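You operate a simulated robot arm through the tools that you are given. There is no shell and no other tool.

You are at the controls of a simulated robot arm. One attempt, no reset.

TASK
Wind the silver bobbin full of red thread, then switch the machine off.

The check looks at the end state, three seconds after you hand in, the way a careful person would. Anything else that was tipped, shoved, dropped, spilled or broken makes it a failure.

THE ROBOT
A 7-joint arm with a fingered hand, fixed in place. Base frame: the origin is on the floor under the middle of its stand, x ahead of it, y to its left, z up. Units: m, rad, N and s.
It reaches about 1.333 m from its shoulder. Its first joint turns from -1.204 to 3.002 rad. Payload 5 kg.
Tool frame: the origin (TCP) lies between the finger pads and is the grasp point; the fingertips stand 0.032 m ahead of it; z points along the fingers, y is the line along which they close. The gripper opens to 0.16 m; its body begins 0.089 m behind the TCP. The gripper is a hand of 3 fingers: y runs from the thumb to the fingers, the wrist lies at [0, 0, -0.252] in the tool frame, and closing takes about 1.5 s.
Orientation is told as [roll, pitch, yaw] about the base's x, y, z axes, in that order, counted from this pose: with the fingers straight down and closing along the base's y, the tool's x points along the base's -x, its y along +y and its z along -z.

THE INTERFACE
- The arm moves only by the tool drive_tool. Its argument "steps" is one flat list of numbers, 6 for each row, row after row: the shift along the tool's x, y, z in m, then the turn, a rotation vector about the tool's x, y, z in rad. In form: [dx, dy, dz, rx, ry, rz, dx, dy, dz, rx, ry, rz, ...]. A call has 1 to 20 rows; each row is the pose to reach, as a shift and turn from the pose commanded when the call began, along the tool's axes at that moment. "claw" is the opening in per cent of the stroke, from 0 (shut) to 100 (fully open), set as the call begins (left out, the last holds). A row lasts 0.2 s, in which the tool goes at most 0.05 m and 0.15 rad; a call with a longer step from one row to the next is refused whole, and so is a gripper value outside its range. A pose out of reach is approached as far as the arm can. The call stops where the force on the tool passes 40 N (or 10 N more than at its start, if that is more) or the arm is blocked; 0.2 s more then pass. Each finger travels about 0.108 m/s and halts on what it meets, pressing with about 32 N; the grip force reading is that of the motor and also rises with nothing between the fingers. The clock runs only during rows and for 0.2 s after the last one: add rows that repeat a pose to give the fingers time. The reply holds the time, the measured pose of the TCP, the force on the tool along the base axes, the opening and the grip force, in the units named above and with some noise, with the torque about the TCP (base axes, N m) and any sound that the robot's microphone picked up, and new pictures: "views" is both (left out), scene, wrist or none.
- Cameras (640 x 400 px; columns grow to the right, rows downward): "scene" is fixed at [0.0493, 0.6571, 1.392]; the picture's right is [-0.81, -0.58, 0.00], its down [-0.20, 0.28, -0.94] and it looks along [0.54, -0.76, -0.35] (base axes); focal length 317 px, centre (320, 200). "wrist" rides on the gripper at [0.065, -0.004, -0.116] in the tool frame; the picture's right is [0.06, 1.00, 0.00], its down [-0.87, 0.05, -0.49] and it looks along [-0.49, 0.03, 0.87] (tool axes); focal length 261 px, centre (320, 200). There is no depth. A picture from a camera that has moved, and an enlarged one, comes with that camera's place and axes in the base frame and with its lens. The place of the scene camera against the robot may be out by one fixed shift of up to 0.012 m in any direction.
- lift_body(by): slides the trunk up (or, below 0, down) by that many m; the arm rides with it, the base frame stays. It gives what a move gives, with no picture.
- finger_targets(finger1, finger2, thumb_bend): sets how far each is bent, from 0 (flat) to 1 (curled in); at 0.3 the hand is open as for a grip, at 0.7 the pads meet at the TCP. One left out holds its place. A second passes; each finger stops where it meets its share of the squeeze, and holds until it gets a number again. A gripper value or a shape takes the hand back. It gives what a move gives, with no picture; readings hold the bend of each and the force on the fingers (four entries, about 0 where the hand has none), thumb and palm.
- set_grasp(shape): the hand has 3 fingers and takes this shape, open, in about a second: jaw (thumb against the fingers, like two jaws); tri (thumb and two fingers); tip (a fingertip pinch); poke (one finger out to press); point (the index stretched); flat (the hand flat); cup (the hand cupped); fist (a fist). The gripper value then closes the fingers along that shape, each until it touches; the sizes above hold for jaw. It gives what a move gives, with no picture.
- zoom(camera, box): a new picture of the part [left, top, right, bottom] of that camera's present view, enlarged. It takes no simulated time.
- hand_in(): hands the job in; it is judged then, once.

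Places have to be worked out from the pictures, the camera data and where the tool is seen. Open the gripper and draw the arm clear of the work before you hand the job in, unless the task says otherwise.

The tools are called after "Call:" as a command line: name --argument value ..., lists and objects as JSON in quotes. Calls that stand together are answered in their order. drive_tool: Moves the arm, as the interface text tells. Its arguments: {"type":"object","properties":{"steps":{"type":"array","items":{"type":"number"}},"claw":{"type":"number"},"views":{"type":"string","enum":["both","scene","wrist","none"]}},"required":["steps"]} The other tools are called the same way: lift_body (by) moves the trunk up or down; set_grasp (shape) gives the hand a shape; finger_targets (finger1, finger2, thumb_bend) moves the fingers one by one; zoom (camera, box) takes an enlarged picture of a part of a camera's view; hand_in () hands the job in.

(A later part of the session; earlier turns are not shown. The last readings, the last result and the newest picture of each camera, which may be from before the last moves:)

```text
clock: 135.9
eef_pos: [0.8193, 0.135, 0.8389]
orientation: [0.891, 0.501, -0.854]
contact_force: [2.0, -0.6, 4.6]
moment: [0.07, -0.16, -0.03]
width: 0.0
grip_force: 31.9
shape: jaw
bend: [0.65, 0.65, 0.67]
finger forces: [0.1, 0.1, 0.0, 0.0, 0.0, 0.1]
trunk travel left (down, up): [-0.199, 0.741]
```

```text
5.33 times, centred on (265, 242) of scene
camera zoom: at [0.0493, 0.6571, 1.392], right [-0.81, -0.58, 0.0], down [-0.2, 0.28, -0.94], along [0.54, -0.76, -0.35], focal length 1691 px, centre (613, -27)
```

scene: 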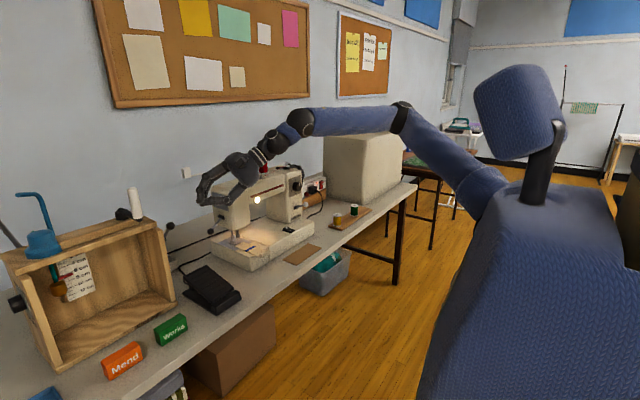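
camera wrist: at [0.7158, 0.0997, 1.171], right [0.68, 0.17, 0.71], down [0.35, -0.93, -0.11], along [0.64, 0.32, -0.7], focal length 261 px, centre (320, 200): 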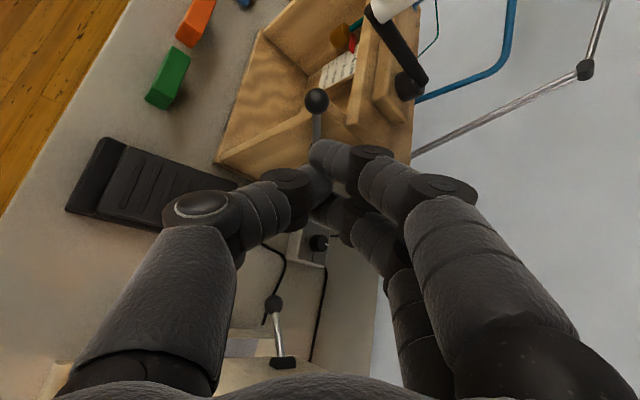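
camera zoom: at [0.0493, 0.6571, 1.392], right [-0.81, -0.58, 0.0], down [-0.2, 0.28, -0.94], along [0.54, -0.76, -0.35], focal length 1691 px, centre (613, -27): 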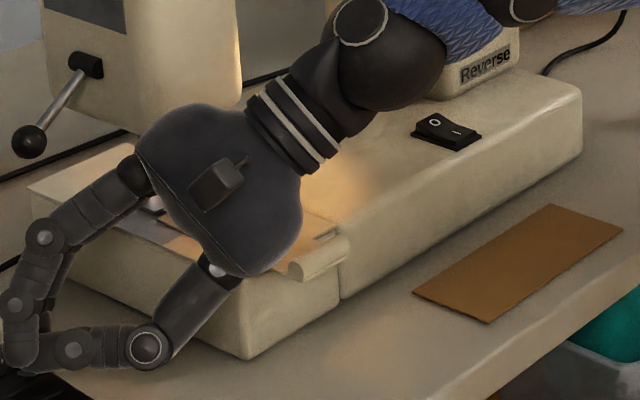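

The bobbin is winding red thread. I'll keep holding for another 1.6 s and check the fill.

Call:
drive_tool --steps '[0, 0, 0, 0, 0, 0, 0, 0, 0, 0, 0, 0, 0, 0, 0, 0, 0, 0, 0, 0, 0, 0, 0, 0, 0, 0, 0, 0, 0, 0, 0, 0, 0, 0, 0, 0, 0, 0, 0, 0, 0, 0]' --views "none"

Call:
zoom --camera "scene" --box '[265, 150, 305, 178]'

```text
clock: 137.6
eef_pos: [0.8199, 0.1358, 0.8381]
orientation: [0.891, 0.503, -0.855]
contact_force: [1.4, -0.4, 4.6]
moment: [0.03, -0.19, -0.03]
width: 0.0001
grip_force: 32.1
shape: jaw
bend: [0.65, 0.65, 0.67]
finger forces: [0.0, 0.0, 0.1, 0.0, 0.0, 0.0]
trunk travel left (down, up): [-0.199, 0.741]
```

```text
14.29 times, centred on (285, 164) of scene
camera zoom: at [0.0493, 0.6571, 1.392], right [-0.81, -0.58, 0.0], down [-0.2, 0.28, -0.94], along [0.54, -0.76, -0.35], focal length 4529 px, centre (820, 714)
```

zoom: 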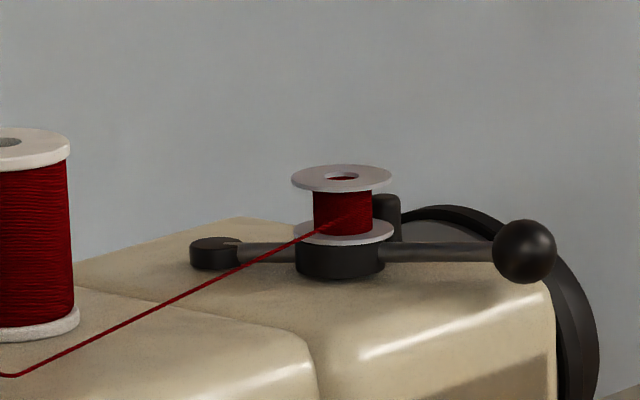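

Fill is growing steadily (thread now ~60 % of flange width). Holding 3 s more.

Call:
drive_tool --steps '[0, 0, 0, 0, 0, 0, 0, 0, 0, 0, 0, 0, 0, 0, 0, 0, 0, 0, 0, 0, 0, 0, 0, 0, 0, 0, 0, 0, 0, 0, 0, 0, 0, 0, 0, 0, 0, 0, 0, 0, 0, 0, 0, 0, 0, 0, 0, 0, 0, 0, 0, 0, 0, 0, 0, 0, 0, 0, 0, 0, 0, 0, 0, 0, 0, 0, 0, 0, 0, 0, 0, 0, 0, 0, 0, 0, 0, 0]' --views "none"

Call:
zoom --camera "scene" --box '[265, 150, 305, 178]'

```text
clock: 140.3
eef_pos: [0.82, 0.1365, 0.8386]
orientation: [0.889, 0.502, -0.854]
contact_force: [1.4, -0.9, 4.4]
moment: [0.01, -0.14, -0.01]
width: 0.0001
grip_force: 32.0
shape: jaw
bend: [0.65, 0.65, 0.67]
finger forces: [0.0, 0.0, 0.0, 0.0, 0.0, 0.0]
trunk travel left (down, up): [-0.199, 0.741]
```

```text
14.29 times, centred on (285, 164) of scene
camera zoom: at [0.0493, 0.6571, 1.392], right [-0.81, -0.58, 0.0], down [-0.2, 0.28, -0.94], along [0.54, -0.76, -0.35], focal length 4529 px, centre (820, 714)
```

zoom: 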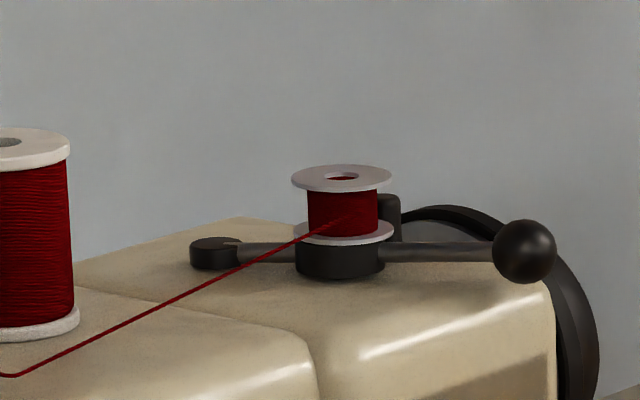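

Now ~71 %. Holding 3.6 s more.

Call:
drive_tool --steps '[0, 0, 0, 0, 0, 0, 0, 0, 0, 0, 0, 0, 0, 0, 0, 0, 0, 0, 0, 0, 0, 0, 0, 0, 0, 0, 0, 0, 0, 0, 0, 0, 0, 0, 0, 0, 0, 0, 0, 0, 0, 0, 0, 0, 0, 0, 0, 0, 0, 0, 0, 0, 0, 0, 0, 0, 0, 0, 0, 0, 0, 0, 0, 0, 0, 0, 0, 0, 0, 0, 0, 0, 0, 0, 0, 0, 0, 0, 0, 0, 0, 0, 0, 0, 0, 0, 0, 0, 0, 0, 0, 0, 0, 0, 0, 0, 0, 0, 0, 0, 0, 0]' --views "none"

Call:
zoom --camera "scene" --box '[265, 150, 305, 178]'

```text
clock: 143.9
eef_pos: [0.821, 0.1359, 0.8383]
orientation: [0.891, 0.503, -0.853]
contact_force: [1.0, -0.1, 4.6]
moment: [0.02, -0.15, 0.0]
width: 0.0
grip_force: 32.3
shape: jaw
bend: [0.65, 0.65, 0.67]
finger forces: [0.0, 0.0, 0.0, 0.0, 0.0, 0.0]
trunk travel left (down, up): [-0.199, 0.741]
```

```text
14.29 times, centred on (285, 164) of scene
camera zoom: at [0.0493, 0.6571, 1.392], right [-0.81, -0.58, 0.0], down [-0.2, 0.28, -0.94], along [0.54, -0.76, -0.35], focal length 4529 px, centre (820, 714)
```

zoom: 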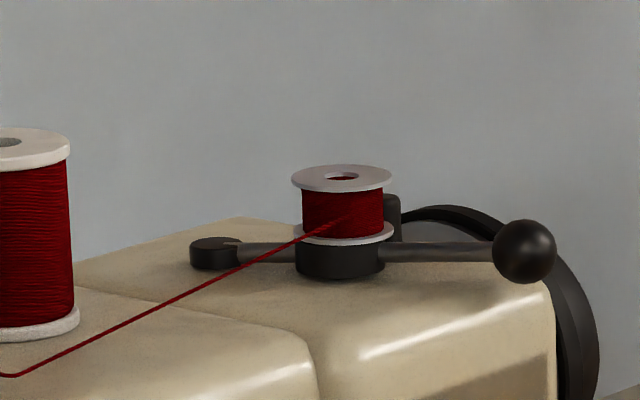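

~82 % now. Holding 2.4 s more and watching for it to stop by itself at full.

Call:
drive_tool --steps '[0, 0, 0, 0, 0, 0, 0, 0, 0, 0, 0, 0, 0, 0, 0, 0, 0, 0, 0, 0, 0, 0, 0, 0, 0, 0, 0, 0, 0, 0, 0, 0, 0, 0, 0, 0, 0, 0, 0, 0, 0, 0, 0, 0, 0, 0, 0, 0, 0, 0, 0, 0, 0, 0, 0, 0, 0, 0, 0, 0, 0, 0, 0, 0, 0, 0]' --views "none"

Call:
zoom --camera "scene" --box '[265, 150, 305, 178]'

```text
clock: 146.3
eef_pos: [0.8201, 0.136, 0.8389]
orientation: [0.889, 0.502, -0.854]
contact_force: [0.7, 0.8, 4.7]
moment: [0.08, -0.13, 0.01]
width: 0.0
grip_force: 32.3
shape: jaw
bend: [0.65, 0.65, 0.67]
finger forces: [0.0, 0.0, 0.0, 0.1, 0.0, 0.0]
trunk travel left (down, up): [-0.199, 0.741]
```

```text
14.29 times, centred on (285, 164) of scene
camera zoom: at [0.0493, 0.6571, 1.392], right [-0.81, -0.58, 0.0], down [-0.2, 0.28, -0.94], along [0.54, -0.76, -0.35], focal length 4529 px, centre (820, 714)
```

zoom: 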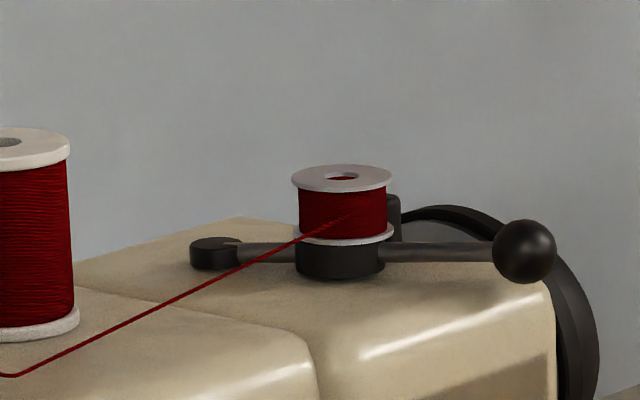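

~88 %. Continuing 1.6 s.

Call:
drive_tool --steps '[0, 0, 0, 0, 0, 0, 0, 0, 0, 0, 0, 0, 0, 0, 0, 0, 0, 0, 0, 0, 0, 0, 0, 0, 0, 0, 0, 0, 0, 0, 0, 0, 0, 0, 0, 0, 0, 0, 0, 0, 0, 0]' --views "none"

Call:
zoom --camera "scene" --box '[265, 150, 305, 178]'

```text
clock: 147.9
eef_pos: [0.8195, 0.1368, 0.8389]
orientation: [0.891, 0.503, -0.855]
contact_force: [0.7, -0.2, 4.1]
moment: [0.07, -0.13, 0.01]
width: 0.0
grip_force: 31.7
shape: jaw
bend: [0.65, 0.65, 0.67]
finger forces: [0.0, 0.0, 0.0, 0.1, 0.0, 0.0]
trunk travel left (down, up): [-0.199, 0.741]
```

```text
14.29 times, centred on (285, 164) of scene
camera zoom: at [0.0493, 0.6571, 1.392], right [-0.81, -0.58, 0.0], down [-0.2, 0.28, -0.94], along [0.54, -0.76, -0.35], focal length 4529 px, centre (820, 714)
```

zoom: 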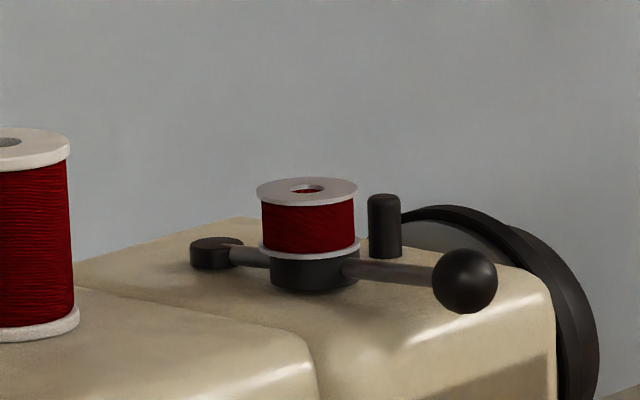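

The winder popped out by itself: the bobbin is full and the thread is cut. I'll release the pedal right away by raising the trunk.

Call:
lift_body --by 0.06

Call:
zoom --camera "scene" --box '[235, 145, 315, 190]'

Call:
zoom --camera "scene" --box '[160, 190, 300, 310]'

```text
clock: 148.9
eef_pos: [0.8214, 0.1353, 0.8983]
orientation: [0.889, 0.502, -0.855]
contact_force: [0.1, 0.9, -0.6]
moment: [0.01, 0.01, -0.03]
width: 0.0
grip_force: 32.0
shape: jaw
bend: [0.65, 0.65, 0.67]
finger forces: [0.0, 0.1, 0.1, 0.0, 0.1, 0.1]
trunk travel left (down, up): [-0.259, 0.681]
```

```text
8.00 times, centred on (275, 168) of scene
camera zoom: at [0.0493, 0.6571, 1.392], right [-0.81, -0.58, 0.0], down [-0.2, 0.28, -0.94], along [0.54, -0.76, -0.35], focal length 2536 px, centre (680, 460)
```

zoom: 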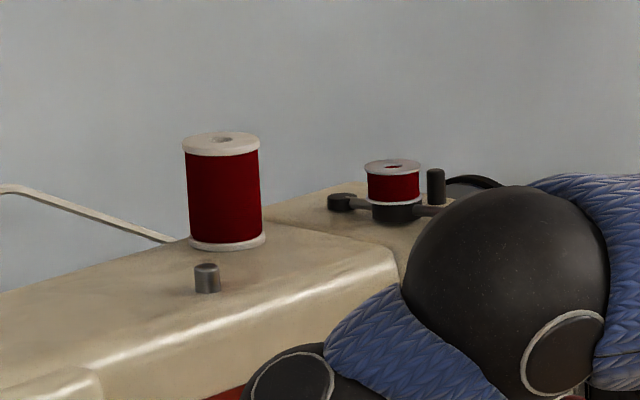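

```text
3.33 times, centred on (230, 250) of scene
camera zoom: at [0.0493, 0.6571, 1.392], right [-0.81, -0.58, 0.0], down [-0.2, 0.28, -0.94], along [0.54, -0.76, -0.35], focal length 1057 px, centre (620, 33)
```

zoom: 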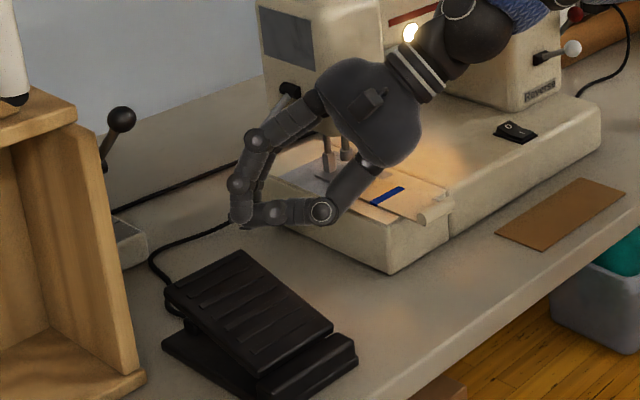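

The thread is detached, the bobbin full, the cloth undisturbed and the pedal free. Now I raise the trunk and swing the hand back to a position in front of the machine for the power switch.

Call:
lift_body --by 0.45

Call:
drive_tool --steps '[-0.0254, -0.0172, -0.0154, 0.0796, -0.0286, -0.1046, -0.0509, -0.0343, -0.0308, 0.1592, -0.0572, -0.2093, -0.0763, -0.0515, -0.0462, 0.2387, -0.0858, -0.3139, -0.1018, -0.0687, -0.0616, 0.3183, -0.1144, -0.4186, -0.1272, -0.0858, -0.077, 0.3979, -0.143, -0.5232, -0.1527, -0.103, -0.0925, 0.4775, -0.1715, -0.6279, -0.1781, -0.1201, -0.1079, 0.5571, -0.2001, -0.7325, -0.2036, -0.1373, -0.1233, 0.6367, -0.2287, -0.8372, -0.229, -0.1545, -0.1387, 0.7162, -0.2573, -0.9418, -0.2545, -0.1716, -0.1541, 0.7958, -0.2859, -1.0465, -0.2799, -0.1888, -0.1695, 0.8754, -0.3145, -1.1511]'

```text
refused: 0.45 is not a number from -0.4 to 0.4
```

```text
clock: 150.1
eef_pos: [0.802, 0.0153, 0.8428]
orientation: [0.639, 0.104, -0.59]
contact_force: [-1.8, 27.3, 17.2]
moment: [0.52, -0.2, 0.66]
width: 0.0003
grip_force: 32.3
shape: jaw
bend: [0.65, 0.61, 0.72]
finger forces: [0.0, 33.9, 0.0, 0.0, 1.0, 0.0]
trunk travel left (down, up): [-0.259, 0.681]
stopped in row 5: the force on the tool passed its limit at 48 N (the readings are from after the stop); the commanded pose is now the measured one
camera wrist: at [0.7171, -0.0147, 0.9384], right [0.44, 0.67, 0.6], down [0.62, -0.71, 0.33], along [0.65, 0.22, -0.73], focal length 261 px, centre (320, 200)
```

scene: 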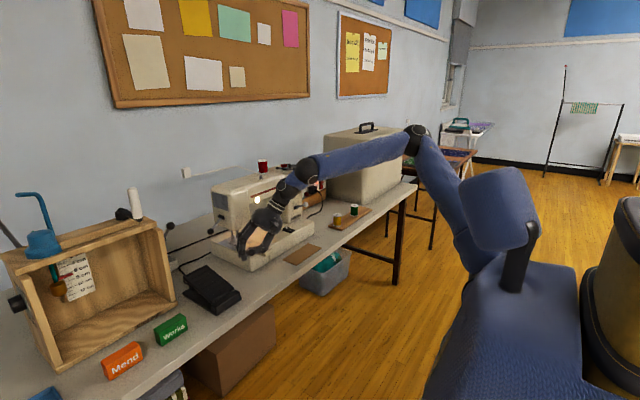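
wrist: 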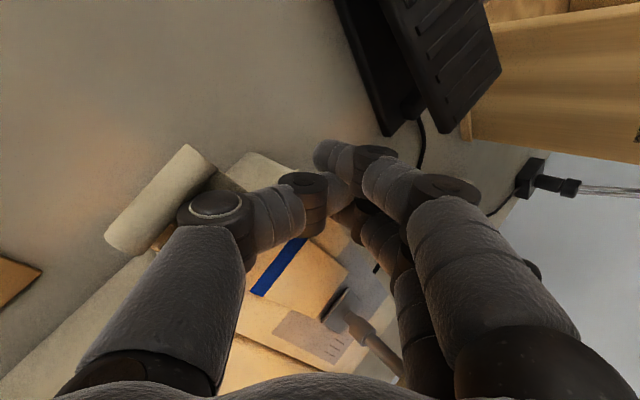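

The lift was refused (max 0.4) and the following move ran at low height, touching the machine's bed. Nothing moves now; let me inspect before backing off.

Call:
zoom --camera "scene" --box '[190, 180, 330, 280]'

Call:
zoom --camera "scene" --box '[215, 215, 285, 265]'

Call:
zoom --camera "wrist" --box '[100, 120, 420, 380]'

Call:
zoom --camera "scene" --box '[235, 145, 315, 190]'

```text
4.00 times, centred on (260, 230) of scene
camera zoom: at [0.0493, 0.6571, 1.392], right [-0.81, -0.58, 0.0], down [-0.2, 0.28, -0.94], along [0.54, -0.76, -0.35], focal length 1268 px, centre (560, 80)
```

zoom: 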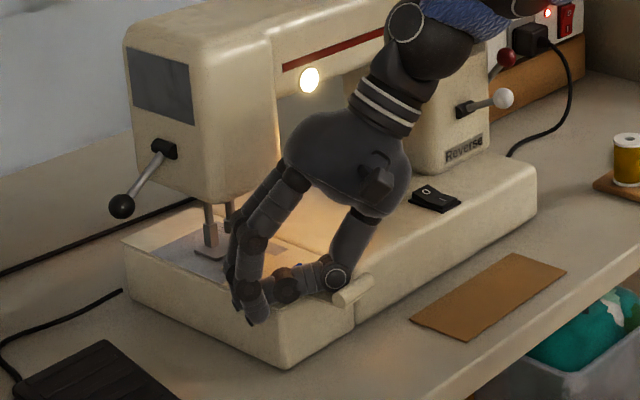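

```text
8.00 times, centred on (250, 240) of scene
camera zoom: at [0.0493, 0.6571, 1.392], right [-0.81, -0.58, 0.0], down [-0.2, 0.28, -0.94], along [0.54, -0.76, -0.35], focal length 2536 px, centre (880, -120)
```

zoom: 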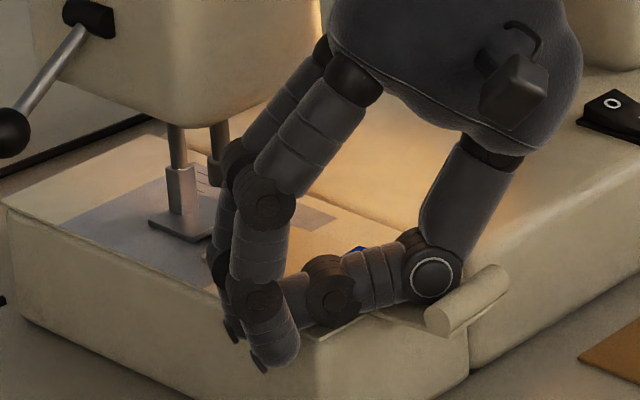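

```text
1.54 times, centred on (260, 250) of wrist
camera zoom: at [0.7171, -0.0147, 0.9384], right [0.44, 0.67, 0.6], down [0.62, -0.71, 0.33], along [0.65, 0.22, -0.73], focal length 401 px, centre (412, 123)
```

zoom: 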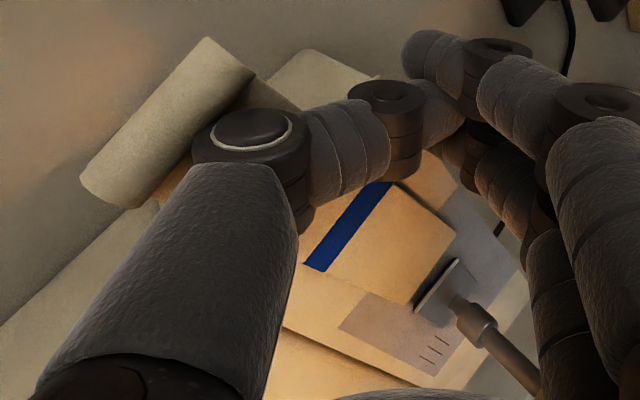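

```text
8.00 times, centred on (275, 168) of scene
camera zoom: at [0.0493, 0.6571, 1.392], right [-0.81, -0.58, 0.0], down [-0.2, 0.28, -0.94], along [0.54, -0.76, -0.35], focal length 2536 px, centre (680, 460)
```

zoom: 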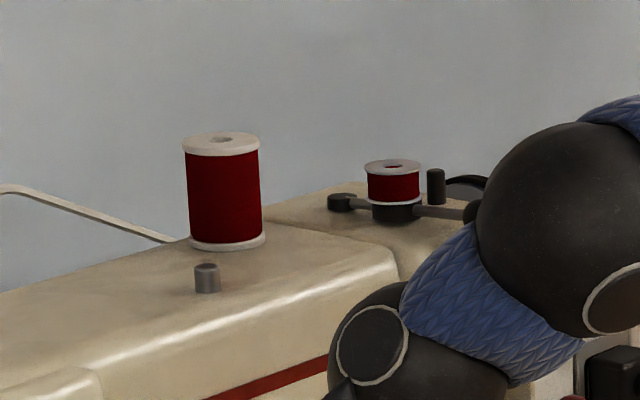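

One finger is pressing on the left end of the bed; cloth, spool and bobbin appear in place. I'll ease off in the reverse direction (left and up), then lift with the trunk.

Call:
drive_tool --steps '[0.0039, 0.0074, -0.0016, 0, 0, 0, 0.0079, 0.0147, -0.0031, 0, 0, 0]' --views "none"

Call:
zoom --camera "scene" --box '[215, 215, 285, 265]'

```text
clock: 150.7
eef_pos: [0.804, 0.0205, 0.8466]
orientation: [0.63, 0.106, -0.597]
contact_force: [0.4, 1.6, 1.4]
moment: [0.01, -0.01, 0.03]
width: 0.0
grip_force: 32.4
shape: jaw
bend: [0.65, 0.62, 0.72]
finger forces: [0.0, 0.1, 0.0, 0.0, 0.1, 0.0]
trunk travel left (down, up): [-0.259, 0.681]
```

```text
8.00 times, centred on (250, 240) of scene
camera zoom: at [0.0493, 0.6571, 1.392], right [-0.81, -0.58, 0.0], down [-0.2, 0.28, -0.94], along [0.54, -0.76, -0.35], focal length 2536 px, centre (880, -120)
```

zoom: 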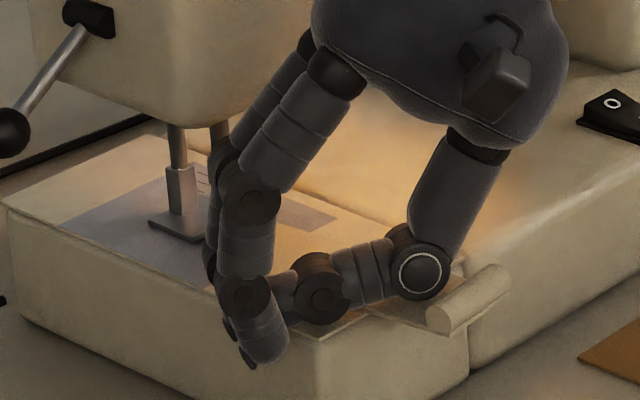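

Force is gone. Lifting straight up with the trunk in a small step first.

Call:
lift_body --by 0.05

Call:
zoom --camera "scene" --box '[205, 205, 325, 280]'

Call:
lift_body --by 0.35

Call:
zoom --camera "scene" --box '[205, 205, 325, 280]'

Call:
zoom --camera "wrist" --box '[0, 0, 640, 400]'

```text
clock: 151.6
eef_pos: [0.8033, 0.023, 0.8982]
orientation: [0.633, 0.106, -0.593]
contact_force: [0.5, 0.3, 1.1]
moment: [-0.02, 0.01, 0.03]
width: 0.0001
grip_force: 32.1
shape: jaw
bend: [0.65, 0.62, 0.72]
finger forces: [0.0, 0.1, 0.0, 0.0, 0.1, 0.1]
trunk travel left (down, up): [-0.309, 0.631]
```

```text
5.33 times, centred on (265, 242) of scene
camera zoom: at [0.0493, 0.6571, 1.392], right [-0.81, -0.58, 0.0], down [-0.2, 0.28, -0.94], along [0.54, -0.76, -0.35], focal length 1691 px, centre (613, -27)
```

zoom: 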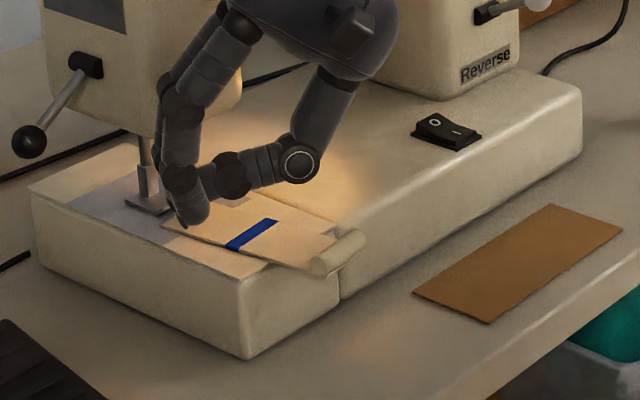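

```text
clock: 155.0
eef_pos: [0.8048, 0.0225, 1.2475]
orientation: [0.634, 0.107, -0.595]
contact_force: [1.5, -0.1, -0.1]
moment: [-0.02, -0.01, -0.03]
width: 0.0002
grip_force: 31.8
shape: jaw
bend: [0.65, 0.62, 0.72]
finger forces: [0.0, 0.0, 0.0, 0.0, 0.0, 0.0]
trunk travel left (down, up): [-0.659, 0.281]
```

```text
5.33 times, centred on (265, 242) of scene
camera zoom: at [0.0493, 0.6571, 1.392], right [-0.81, -0.58, 0.0], down [-0.2, 0.28, -0.94], along [0.54, -0.76, -0.35], focal length 1691 px, centre (613, -27)
```

zoom: 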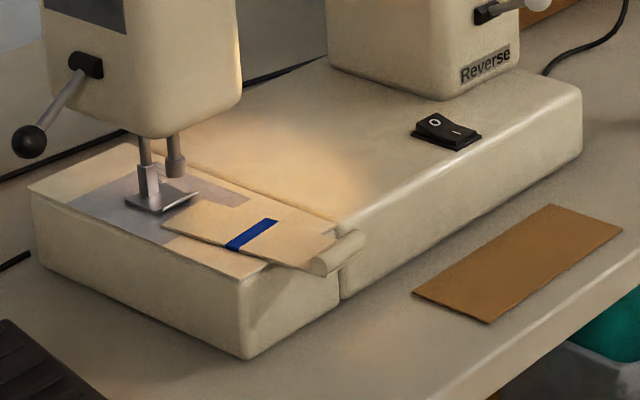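

```text
1.00 times, centred on (320, 200) of wrist (not enlarged: the box is as wide or as high as the picture)
camera zoom: at [0.719, -0.0056, 1.345], right [0.45, 0.67, 0.59], down [0.62, -0.71, 0.33], along [0.65, 0.22, -0.73], focal length 261 px, centre (320, 200)
```

zoom: 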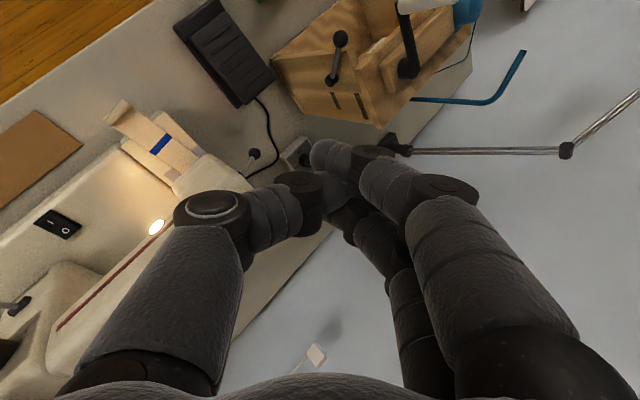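

The power rocker and machine are fine, but the collision nudged the cloth strip by roughly a centimetre. I should put it back. I'll take the same close zoom as at the start to measure the displacement.

Call:
zoom --camera "scene" --box '[222, 225, 262, 255]'

Call:
zoom --camera "scene" --box '[205, 180, 265, 260]'

Call:
zoom --camera "scene" --box '[0, 180, 200, 400]'

Call:
zoom --camera "scene" --box '[170, 255, 250, 320]'

```text
13.33 times, centred on (242, 240) of scene
camera zoom: at [0.0493, 0.6571, 1.392], right [-0.81, -0.58, 0.0], down [-0.2, 0.28, -0.94], along [0.54, -0.76, -0.35], focal length 4227 px, centre (1360, -333)
```

zoom: 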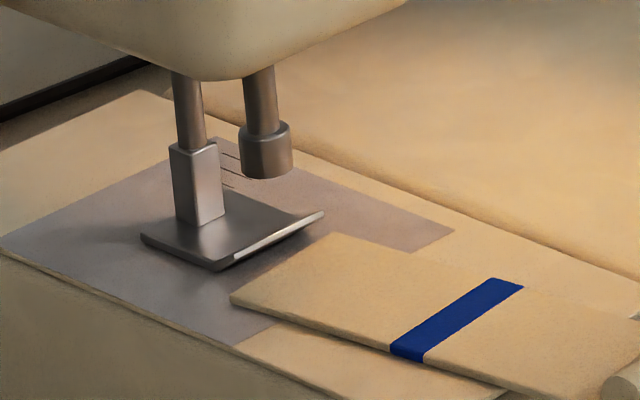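

```text
5.00 times, centred on (235, 220) of scene
camera zoom: at [0.0493, 0.6571, 1.392], right [-0.81, -0.58, 0.0], down [-0.2, 0.28, -0.94], along [0.54, -0.76, -0.35], focal length 1585 px, centre (745, 100)
```

zoom: 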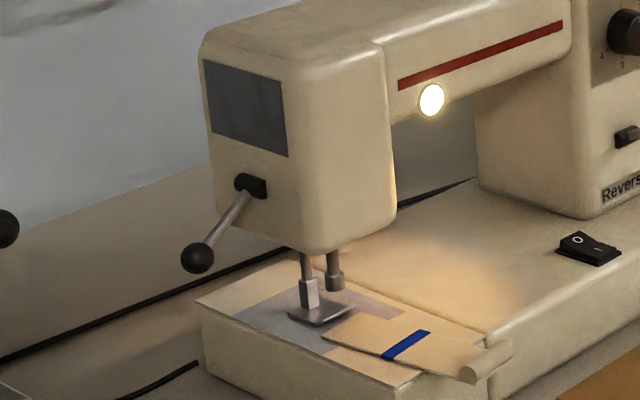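

```text
1.82 times, centred on (100, 290) of scene
camera zoom: at [0.0493, 0.6571, 1.392], right [-0.81, -0.58, 0.0], down [-0.2, 0.28, -0.94], along [0.54, -0.76, -0.35], focal length 576 px, centre (720, 36)
```

zoom: 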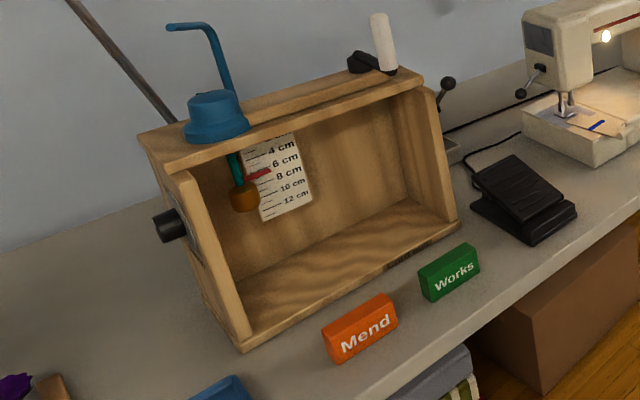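

```text
6.15 times, centred on (210, 288) of scene
camera zoom: at [0.0493, 0.6571, 1.392], right [-0.81, -0.58, 0.0], down [-0.2, 0.28, -0.94], along [0.54, -0.76, -0.35], focal length 1951 px, centre (997, -338)
```

zoom: 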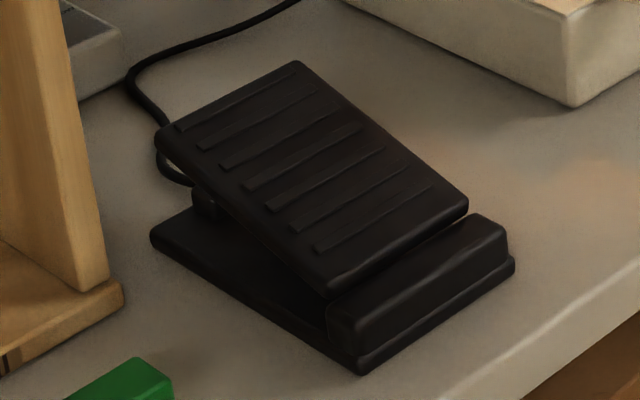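

The pedal and all else are in place, but the strip is rotated ~6.5° and shifted ~6 mm (its roll end ~11 mm toward -y). I'll restore it with gentle pushes. First, return the hand to yaw 0, lean 0.3 at a safe height, one call at a time.

Call:
drive_tool --steps '[0.0011, -0.0203, -0.015, 0.0791, -0.027, -0.0991, 0.0023, -0.0407, -0.0299, 0.1581, -0.054, -0.1981, 0.0034, -0.061, -0.0449, 0.2372, -0.081, -0.2972, 0.0045, -0.0814, -0.0599, 0.3163, -0.1081, -0.3963, 0.0056, -0.1017, -0.0749, 0.3954, -0.1351, -0.4954, 0.0068, -0.1221, -0.0898, 0.4744, -0.1621, -0.5944, 0.0079, -0.1424, -0.1048, 0.5535, -0.1891, -0.6935]' --views "scene"

```text
clock: 156.6
eef_pos: [0.6976, -0.1175, 1.2487]
orientation: [-0.005, -0.296, 0.001]
contact_force: [-0.4, -0.2, -0.6]
moment: [0.01, 0.0, 0.05]
width: 0.0001
grip_force: 32.2
shape: jaw
bend: [0.65, 0.62, 0.72]
finger forces: [0.0, 0.1, 0.0, 0.0, 0.0, 0.0]
trunk travel left (down, up): [-0.659, 0.281]
```

scene: 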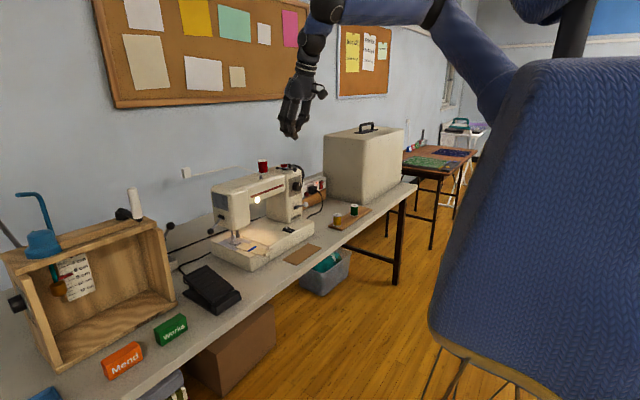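

Orientation is restored. Now form the single-thumb poke again, and lower the trunk 0.14.

Call:
finger_targets --finger1 1.0 --finger2 1.0 --thumb_bend 0.5

Call:
lift_body --by -0.14

```text
clock: 157.6
eef_pos: [0.697, -0.1175, 1.2486]
orientation: [-0.003, -0.295, -0.001]
contact_force: [0.7, 0.1, 0.3]
moment: [0.01, 0.0, 0.01]
width: 0.0574
grip_force: 0.0
shape: fingers
bend: [1.0, 1.0, 0.5]
finger forces: [0.0, 0.0, 0.0, 0.0, 0.1, 0.1]
trunk travel left (down, up): [-0.659, 0.281]
```

```text
clock: 159.3
eef_pos: [0.6967, -0.1171, 1.1112]
orientation: [-0.004, -0.295, -0.003]
contact_force: [-0.3, -0.4, 0.6]
moment: [0.03, -0.01, 0.0]
width: 0.0575
grip_force: 0.1
shape: fingers
bend: [1.0, 1.0, 0.5]
finger forces: [0.1, 0.0, 0.0, 0.0, 0.1, 0.1]
trunk travel left (down, up): [-0.519, 0.421]
```

Going down in front of the machine to z≈0.925 at (0.70, -0.167).

Call:
drive_tool --steps '[0.0103, -0.0125, 0.0358, 0, 0, 0, 0.0206, -0.025, 0.0715, 0, 0, 0, 0.0308, -0.0375, 0.1073, 0, 0, 0, 0.0411, -0.05, 0.143, 0, 0, 0, 0.0514, -0.05, 0.1788, 0, 0, 0]' --views "wrist"

```text
clock: 160.5
eef_pos: [0.7017, -0.1671, 0.9228]
orientation: [-0.002, -0.295, -0.001]
contact_force: [0.8, 0.0, -0.3]
moment: [0.0, 0.0, 0.01]
width: 0.0575
grip_force: 0.0
shape: fingers
bend: [1.0, 1.0, 0.5]
finger forces: [0.1, 0.1, 0.0, 0.1, 0.0, 0.1]
trunk travel left (down, up): [-0.519, 0.421]
camera wrist: at [0.607, -0.1696, 1.0142], right [-0.06, 1.0, -0.02], down [0.69, 0.05, 0.72], along [0.72, 0.03, -0.69], focal length 261 px, centre (320, 200)
```

wrist: 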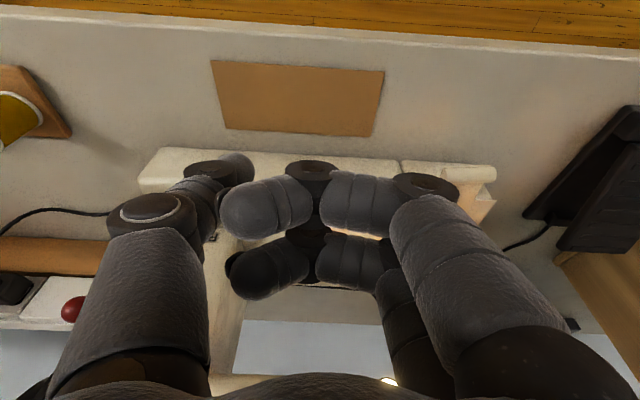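

Same pose as before the first press. Moving forward to x≈0.827 so the thumb is over the raised "O" half.

Call:
drive_tool --steps '[-0.0304, 0, 0.0093, 0, 0, 0, -0.0608, 0, 0.0185, 0, 0, 0, -0.0911, 0, 0.0278, 0, 0, 0, -0.1196, 0, 0.0365, 0, 0, 0, -0.1196, 0, 0.0365, 0, 0, 0]' --views "none"

Call:
zoom --camera "scene" --box '[265, 195, 315, 240]'

Call:
zoom --camera "wrist" --box '[160, 60, 360, 200]'

```text
clock: 161.7
eef_pos: [0.8231, -0.1672, 0.924]
orientation: [-0.004, -0.295, -0.001]
contact_force: [0.3, 0.6, 0.5]
moment: [0.02, -0.01, -0.03]
width: 0.0574
grip_force: 0.1
shape: fingers
bend: [1.0, 1.0, 0.5]
finger forces: [0.0, 0.0, 0.0, 0.1, 0.0, 0.0]
trunk travel left (down, up): [-0.519, 0.421]
```

```text
8.89 times, centred on (290, 218) of scene
camera zoom: at [0.0493, 0.6571, 1.392], right [-0.81, -0.58, 0.0], down [-0.2, 0.28, -0.94], along [0.54, -0.76, -0.35], focal length 2818 px, centre (587, 44)
```

zoom: 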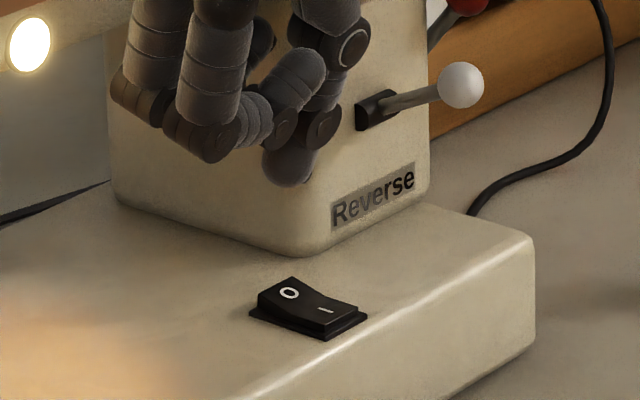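

```text
2.86 times, centred on (260, 130) of wrist
camera zoom: at [0.7281, -0.1703, 1.0155], right [-0.06, 1.0, -0.02], down [0.69, 0.06, 0.72], along [0.72, 0.03, -0.69], focal length 745 px, centre (491, 400)
```

zoom: 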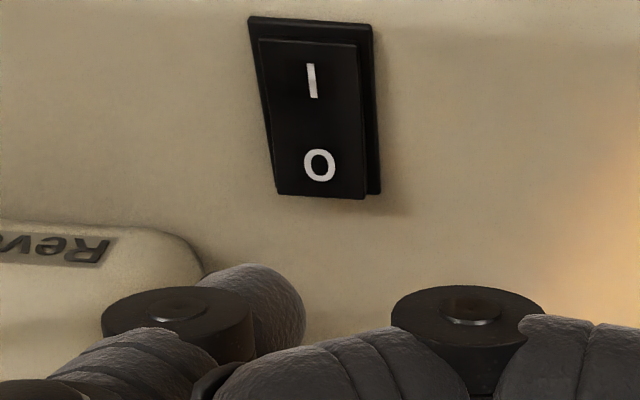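

The tip is aligned over the "O" (tip (0.830, -0.2146), O at (0.833, -0.214)). Pressing: 4 cm down, then fine steps.

Call:
drive_tool --steps '[0.0044, 0, 0.0196, 0, 0, 0, 0.0088, 0, 0.0392, 0, 0, 0]' --views "none"

Call:
drive_tool --steps '[0.0015, 0, 0.0048, 0, 0, 0, 0.0029, 0, 0.0096, 0, 0, 0]' --views "none"

Call:
zoom --camera "scene" --box '[250, 180, 320, 245]'

```text
clock: 162.3
eef_pos: [0.8275, -0.1678, 0.8839]
orientation: [-0.004, -0.294, -0.002]
contact_force: [-1.2, 0.6, -1.1]
moment: [0.0, 0.04, -0.04]
width: 0.0572
grip_force: 0.0
shape: fingers
bend: [1.0, 1.0, 0.5]
finger forces: [0.1, 0.0, 0.1, 0.1, 0.0, 0.1]
trunk travel left (down, up): [-0.519, 0.421]
```

```text
clock: 162.9
eef_pos: [0.8277, -0.1692, 0.8732]
orientation: [-0.003, -0.296, -0.002]
contact_force: [-0.3, -0.3, 0.2]
moment: [-0.07, 0.01, 0.01]
width: 0.0574
grip_force: 1.1
shape: fingers
bend: [1.0, 1.0, 0.5]
finger forces: [0.0, 0.0, 0.0, 0.0, 1.8, 0.0]
trunk travel left (down, up): [-0.519, 0.421]
```

```text
6.15 times, centred on (285, 212) of scene
camera zoom: at [0.0493, 0.6571, 1.392], right [-0.81, -0.58, 0.0], down [-0.2, 0.28, -0.94], along [0.54, -0.76, -0.35], focal length 1951 px, centre (535, 123)
```

zoom: 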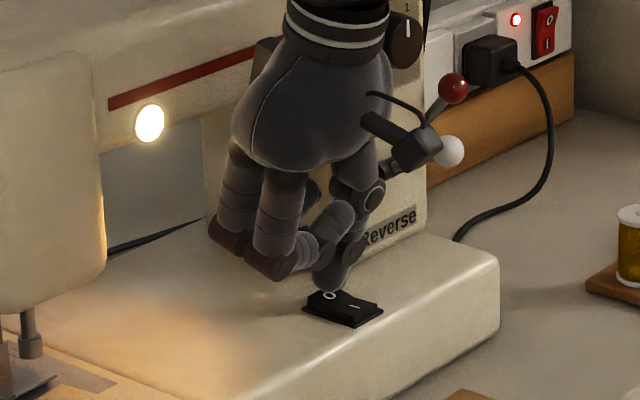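

Thumb touches the O half (1.8 N) but the lamp is still lit. A few more millimetres.

Call:
drive_tool --steps '[0.0007, 0, 0.0024, 0, 0, 0, 0.0013, 0, 0.0044, 0, 0, 0]' --views "none"

Call:
zoom --camera "scene" --box '[250, 180, 320, 245]'

```text
clock: 163.5
eef_pos: [0.8276, -0.169, 0.8691]
orientation: [-0.005, -0.296, -0.002]
contact_force: [0.7, 0.7, 3.9]
moment: [-0.21, -0.06, 0.0]
width: 0.0576
grip_force: 1.6
shape: fingers
bend: [1.0, 1.0, 0.5]
finger forces: [0.0, 0.0, 0.1, 0.1, 4.1, 0.0]
trunk travel left (down, up): [-0.519, 0.421]
```

```text
6.15 times, centred on (285, 212) of scene
camera zoom: at [0.0493, 0.6571, 1.392], right [-0.81, -0.58, 0.0], down [-0.2, 0.28, -0.94], along [0.54, -0.76, -0.35], focal length 1951 px, centre (535, 123)
```

zoom: 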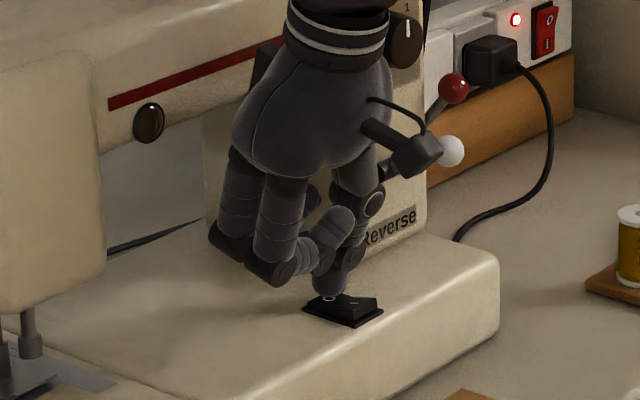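

The lamp went out: the machine is off. Lifting off the switch and backing away the same way.

Call:
drive_tool --steps '[-0.0117, 0, -0.0383, 0, 0, 0, -0.0175, 0, -0.0574, 0, 0, 0, 0.0212, 0, -0.0692, 0, 0, 0, 0.06, 0, -0.081, 0, 0, 0, 0.0987, 0, -0.0928, 0, 0, 0]' --views "none"

Call:
zoom --camera "scene" --box '[205, 205, 325, 280]'

Call:
zoom --camera "scene" --box '[215, 225, 275, 265]'

Call:
zoom --camera "scene" --box '[235, 145, 315, 190]'

```text
clock: 164.7
eef_pos: [0.7019, -0.1663, 0.9307]
orientation: [-0.005, -0.297, -0.002]
contact_force: [-0.5, -0.4, -0.3]
moment: [-0.03, 0.01, 0.05]
width: 0.0574
grip_force: 0.1
shape: fingers
bend: [1.0, 1.0, 0.5]
finger forces: [0.0, 0.0, 0.0, 0.0, 0.0, 0.0]
trunk travel left (down, up): [-0.519, 0.421]
```

```text
5.33 times, centred on (265, 242) of scene
camera zoom: at [0.0493, 0.6571, 1.392], right [-0.81, -0.58, 0.0], down [-0.2, 0.28, -0.94], along [0.54, -0.76, -0.35], focal length 1691 px, centre (613, -27)
```

zoom: 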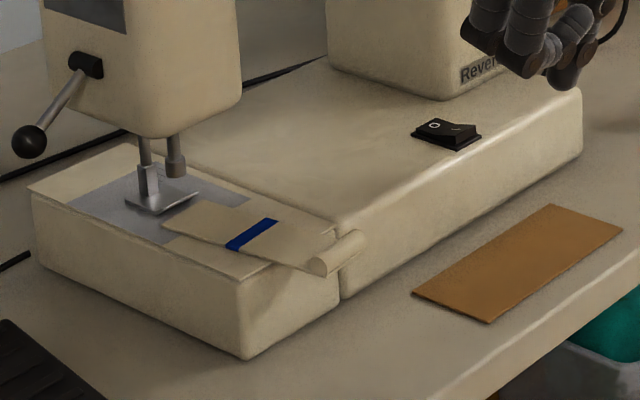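

```text
10.00 times, centred on (245, 245) of scene
camera zoom: at [0.0493, 0.6571, 1.392], right [-0.81, -0.58, 0.0], down [-0.2, 0.28, -0.94], along [0.54, -0.76, -0.35], focal length 3170 px, centre (1070, -250)
```

zoom: 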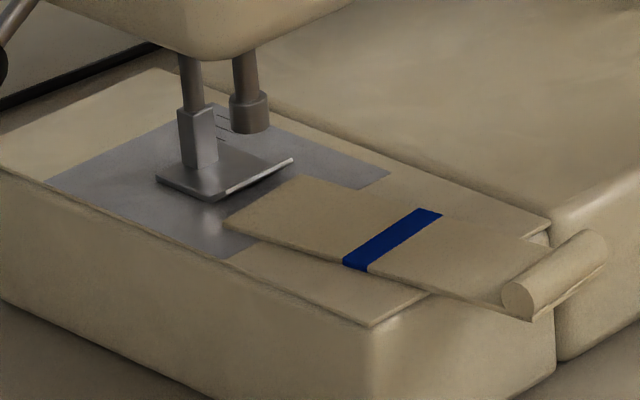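

```text
8.00 times, centred on (275, 168) of scene
camera zoom: at [0.0493, 0.6571, 1.392], right [-0.81, -0.58, 0.0], down [-0.2, 0.28, -0.94], along [0.54, -0.76, -0.35], focal length 2536 px, centre (680, 460)
```

zoom: 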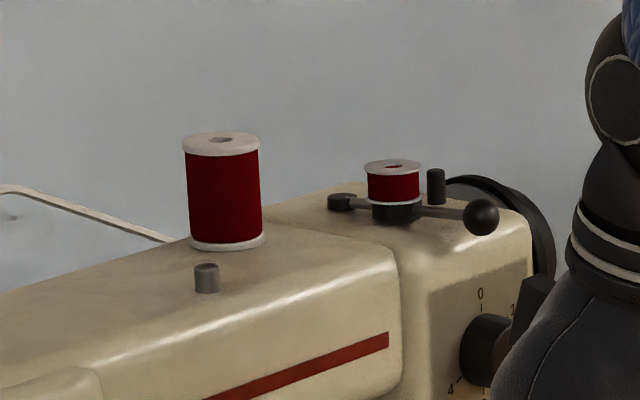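

Power is off and the bobbin is full. Now the strip: to nudge its roll end toward +y I need a digit on the hand's +y side (the wrist can't go further left), so I'll extend finger 1 and curl the rest, then look where its tip is.

Call:
finger_targets --finger1 0.5 --finger2 1.0 --thumb_bend 1.0

Call:
zoom --camera "wrist" --box '[0, 0, 640, 400]'

Call:
zoom --camera "scene" --box '[260, 180, 340, 250]'

```text
clock: 165.7
eef_pos: [0.7045, -0.1667, 0.9295]
orientation: [-0.003, -0.296, 0.0]
contact_force: [-0.1, -0.6, -0.6]
moment: [-0.02, 0.0, 0.0]
width: 0.0363
grip_force: 0.1
shape: fingers
bend: [0.5, 1.0, 0.88]
finger forces: [0.0, 0.0, 0.0, 0.1, 0.1, 0.0]
trunk travel left (down, up): [-0.519, 0.421]
```

```text
1.00 times, centred on (320, 200) of wrist (not enlarged: the box is as wide or as high as the picture)
camera zoom: at [0.6089, -0.1698, 1.0207], right [-0.06, 1.0, -0.02], down [0.69, 0.05, 0.72], along [0.72, 0.03, -0.69], focal length 261 px, centre (320, 200)
```

zoom: 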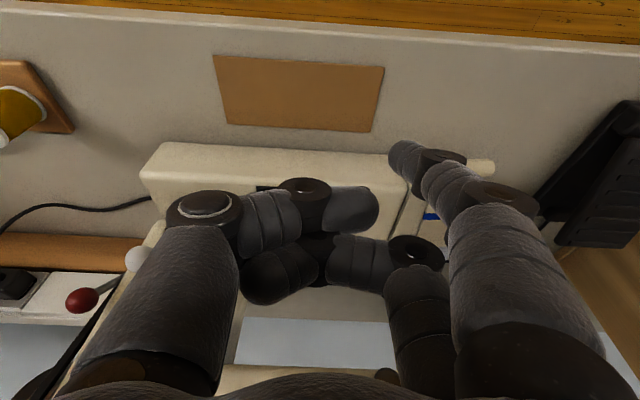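

```text
5.71 times, centred on (300, 215) of scene
camera zoom: at [0.0493, 0.6571, 1.392], right [-0.81, -0.58, 0.0], down [-0.2, 0.28, -0.94], along [0.54, -0.76, -0.35], focal length 1812 px, centre (434, 114)
```

zoom: 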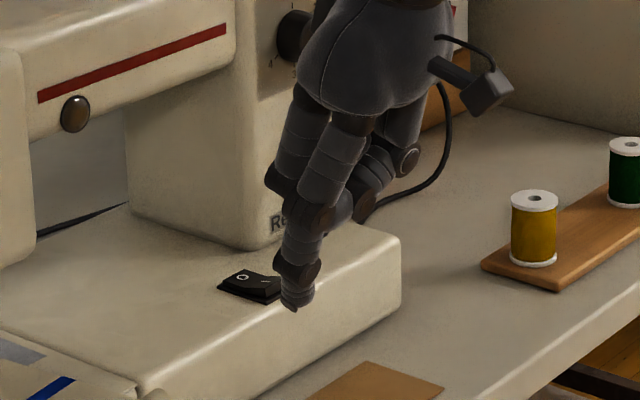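

Finger 1's tip is at about TCP + (0, 0.050, -0.046). I'll yaw the hand 0.3 rad for reach and bring that tip to the right of the strip's roll end, slightly above.

Call:
drive_tool --steps '[0, 0, 0, -0.0292, 0, -0.0957, 0, 0, 0, -0.0583, 0, -0.1913, 0, 0, 0, -0.0875, 0, -0.287]' --views "none"

Call:
drive_tool --steps '[-0.0321, 0.0126, 0.0273, 0, 0, 0, -0.0641, 0.0252, 0.0545, 0, 0, 0, -0.0641, 0.0252, 0.0545, 0, 0, 0]' --views "none"

Call:
zoom --camera "scene" --box '[225, 205, 305, 265]'

Call:
zoom --camera "wrist" --box '[300, 60, 540, 240]'

```text
clock: 166.5
eef_pos: [0.7065, -0.1668, 0.9293]
orientation: [-0.001, -0.294, 0.302]
contact_force: [-0.5, -0.1, 0.4]
moment: [-0.01, 0.02, 0.0]
width: 0.0359
grip_force: 0.0
shape: fingers
bend: [0.5, 1.0, 0.88]
finger forces: [0.0, 0.0, 0.0, 0.0, 0.1, 0.0]
trunk travel left (down, up): [-0.519, 0.421]
```

```text
clock: 167.3
eef_pos: [0.7723, -0.1248, 0.8966]
orientation: [-0.004, -0.294, 0.299]
contact_force: [-1.0, -0.5, 0.4]
moment: [-0.01, -0.03, -0.02]
width: 0.0357
grip_force: 0.1
shape: fingers
bend: [0.5, 1.0, 0.88]
finger forces: [0.0, 0.0, 0.0, 0.1, 0.0, 0.0]
trunk travel left (down, up): [-0.519, 0.421]
```

```text
6.67 times, centred on (265, 235) of scene
camera zoom: at [0.0493, 0.6571, 1.392], right [-0.81, -0.58, 0.0], down [-0.2, 0.28, -0.94], along [0.54, -0.76, -0.35], focal length 2113 px, centre (687, -33)
```

zoom: 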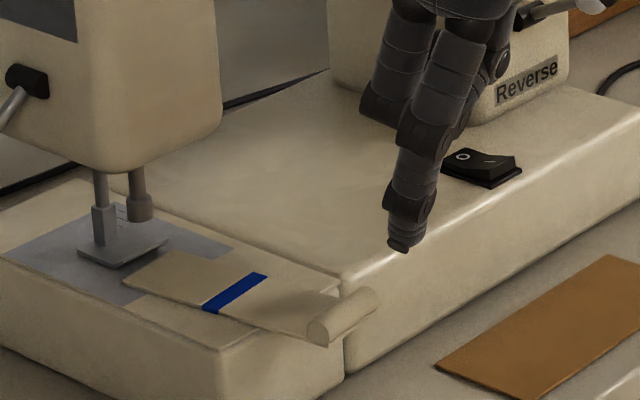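

```text
2.22 times, centred on (420, 150) of wrist
camera zoom: at [0.6816, -0.1564, 0.988], right [-0.35, 0.94, -0.02], down [0.64, 0.26, 0.72], along [0.68, 0.24, -0.69], focal length 579 px, centre (98, 311)
```

zoom: 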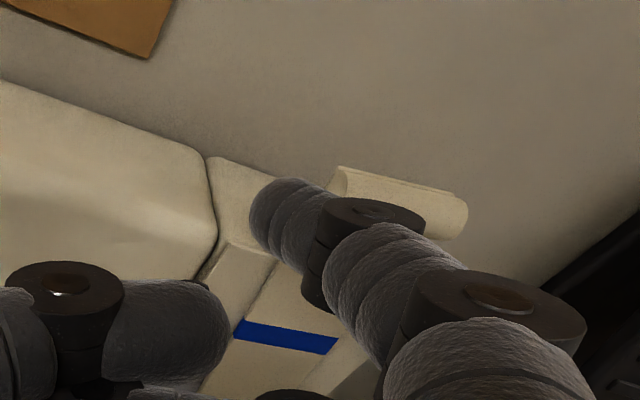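

The fingertip is at (0.760, -0.076, 0.851); the roll's right end is at (0.755, -0.051). Lowering 2.4 cm beside it (in front of the bed).

Call:
drive_tool --steps '[0.0035, 0, 0.0115, 0, 0, 0, 0.007, 0, 0.023, 0, 0, 0]' --views "none"

Call:
zoom --camera "scene" --box '[235, 220, 295, 265]'

Call:
zoom --camera "wrist" --box '[340, 90, 500, 210]'

```text
clock: 167.9
eef_pos: [0.7727, -0.1239, 0.8708]
orientation: [-0.004, -0.293, 0.298]
contact_force: [0.5, -0.2, 0.4]
moment: [0.02, 0.02, -0.02]
width: 0.0361
grip_force: 0.0
shape: fingers
bend: [0.5, 1.0, 0.88]
finger forces: [0.0, 0.0, 0.0, 0.0, 0.0, 0.0]
trunk travel left (down, up): [-0.519, 0.421]
```

```text
8.89 times, centred on (265, 242) of scene
camera zoom: at [0.0493, 0.6571, 1.392], right [-0.81, -0.58, 0.0], down [-0.2, 0.28, -0.94], along [0.54, -0.76, -0.35], focal length 2818 px, centre (809, -178)
```

zoom: 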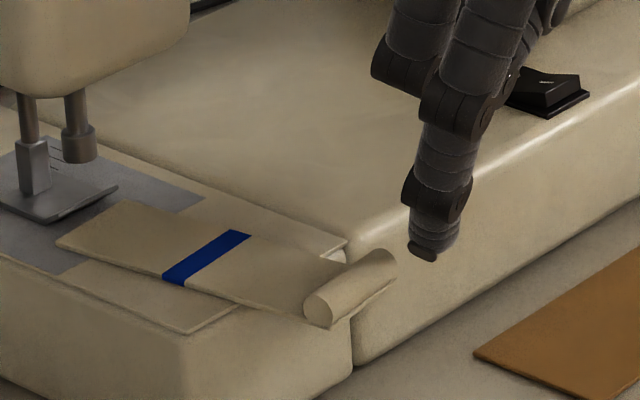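

```text
3.33 times, centred on (420, 150) of wrist
camera zoom: at [0.6829, -0.1548, 0.9628], right [-0.35, 0.94, -0.02], down [0.64, 0.26, 0.72], along [0.68, 0.24, -0.69], focal length 869 px, centre (-13, 367)
```

zoom: 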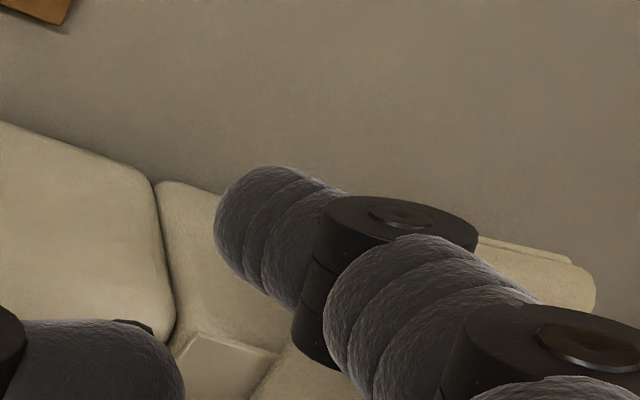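

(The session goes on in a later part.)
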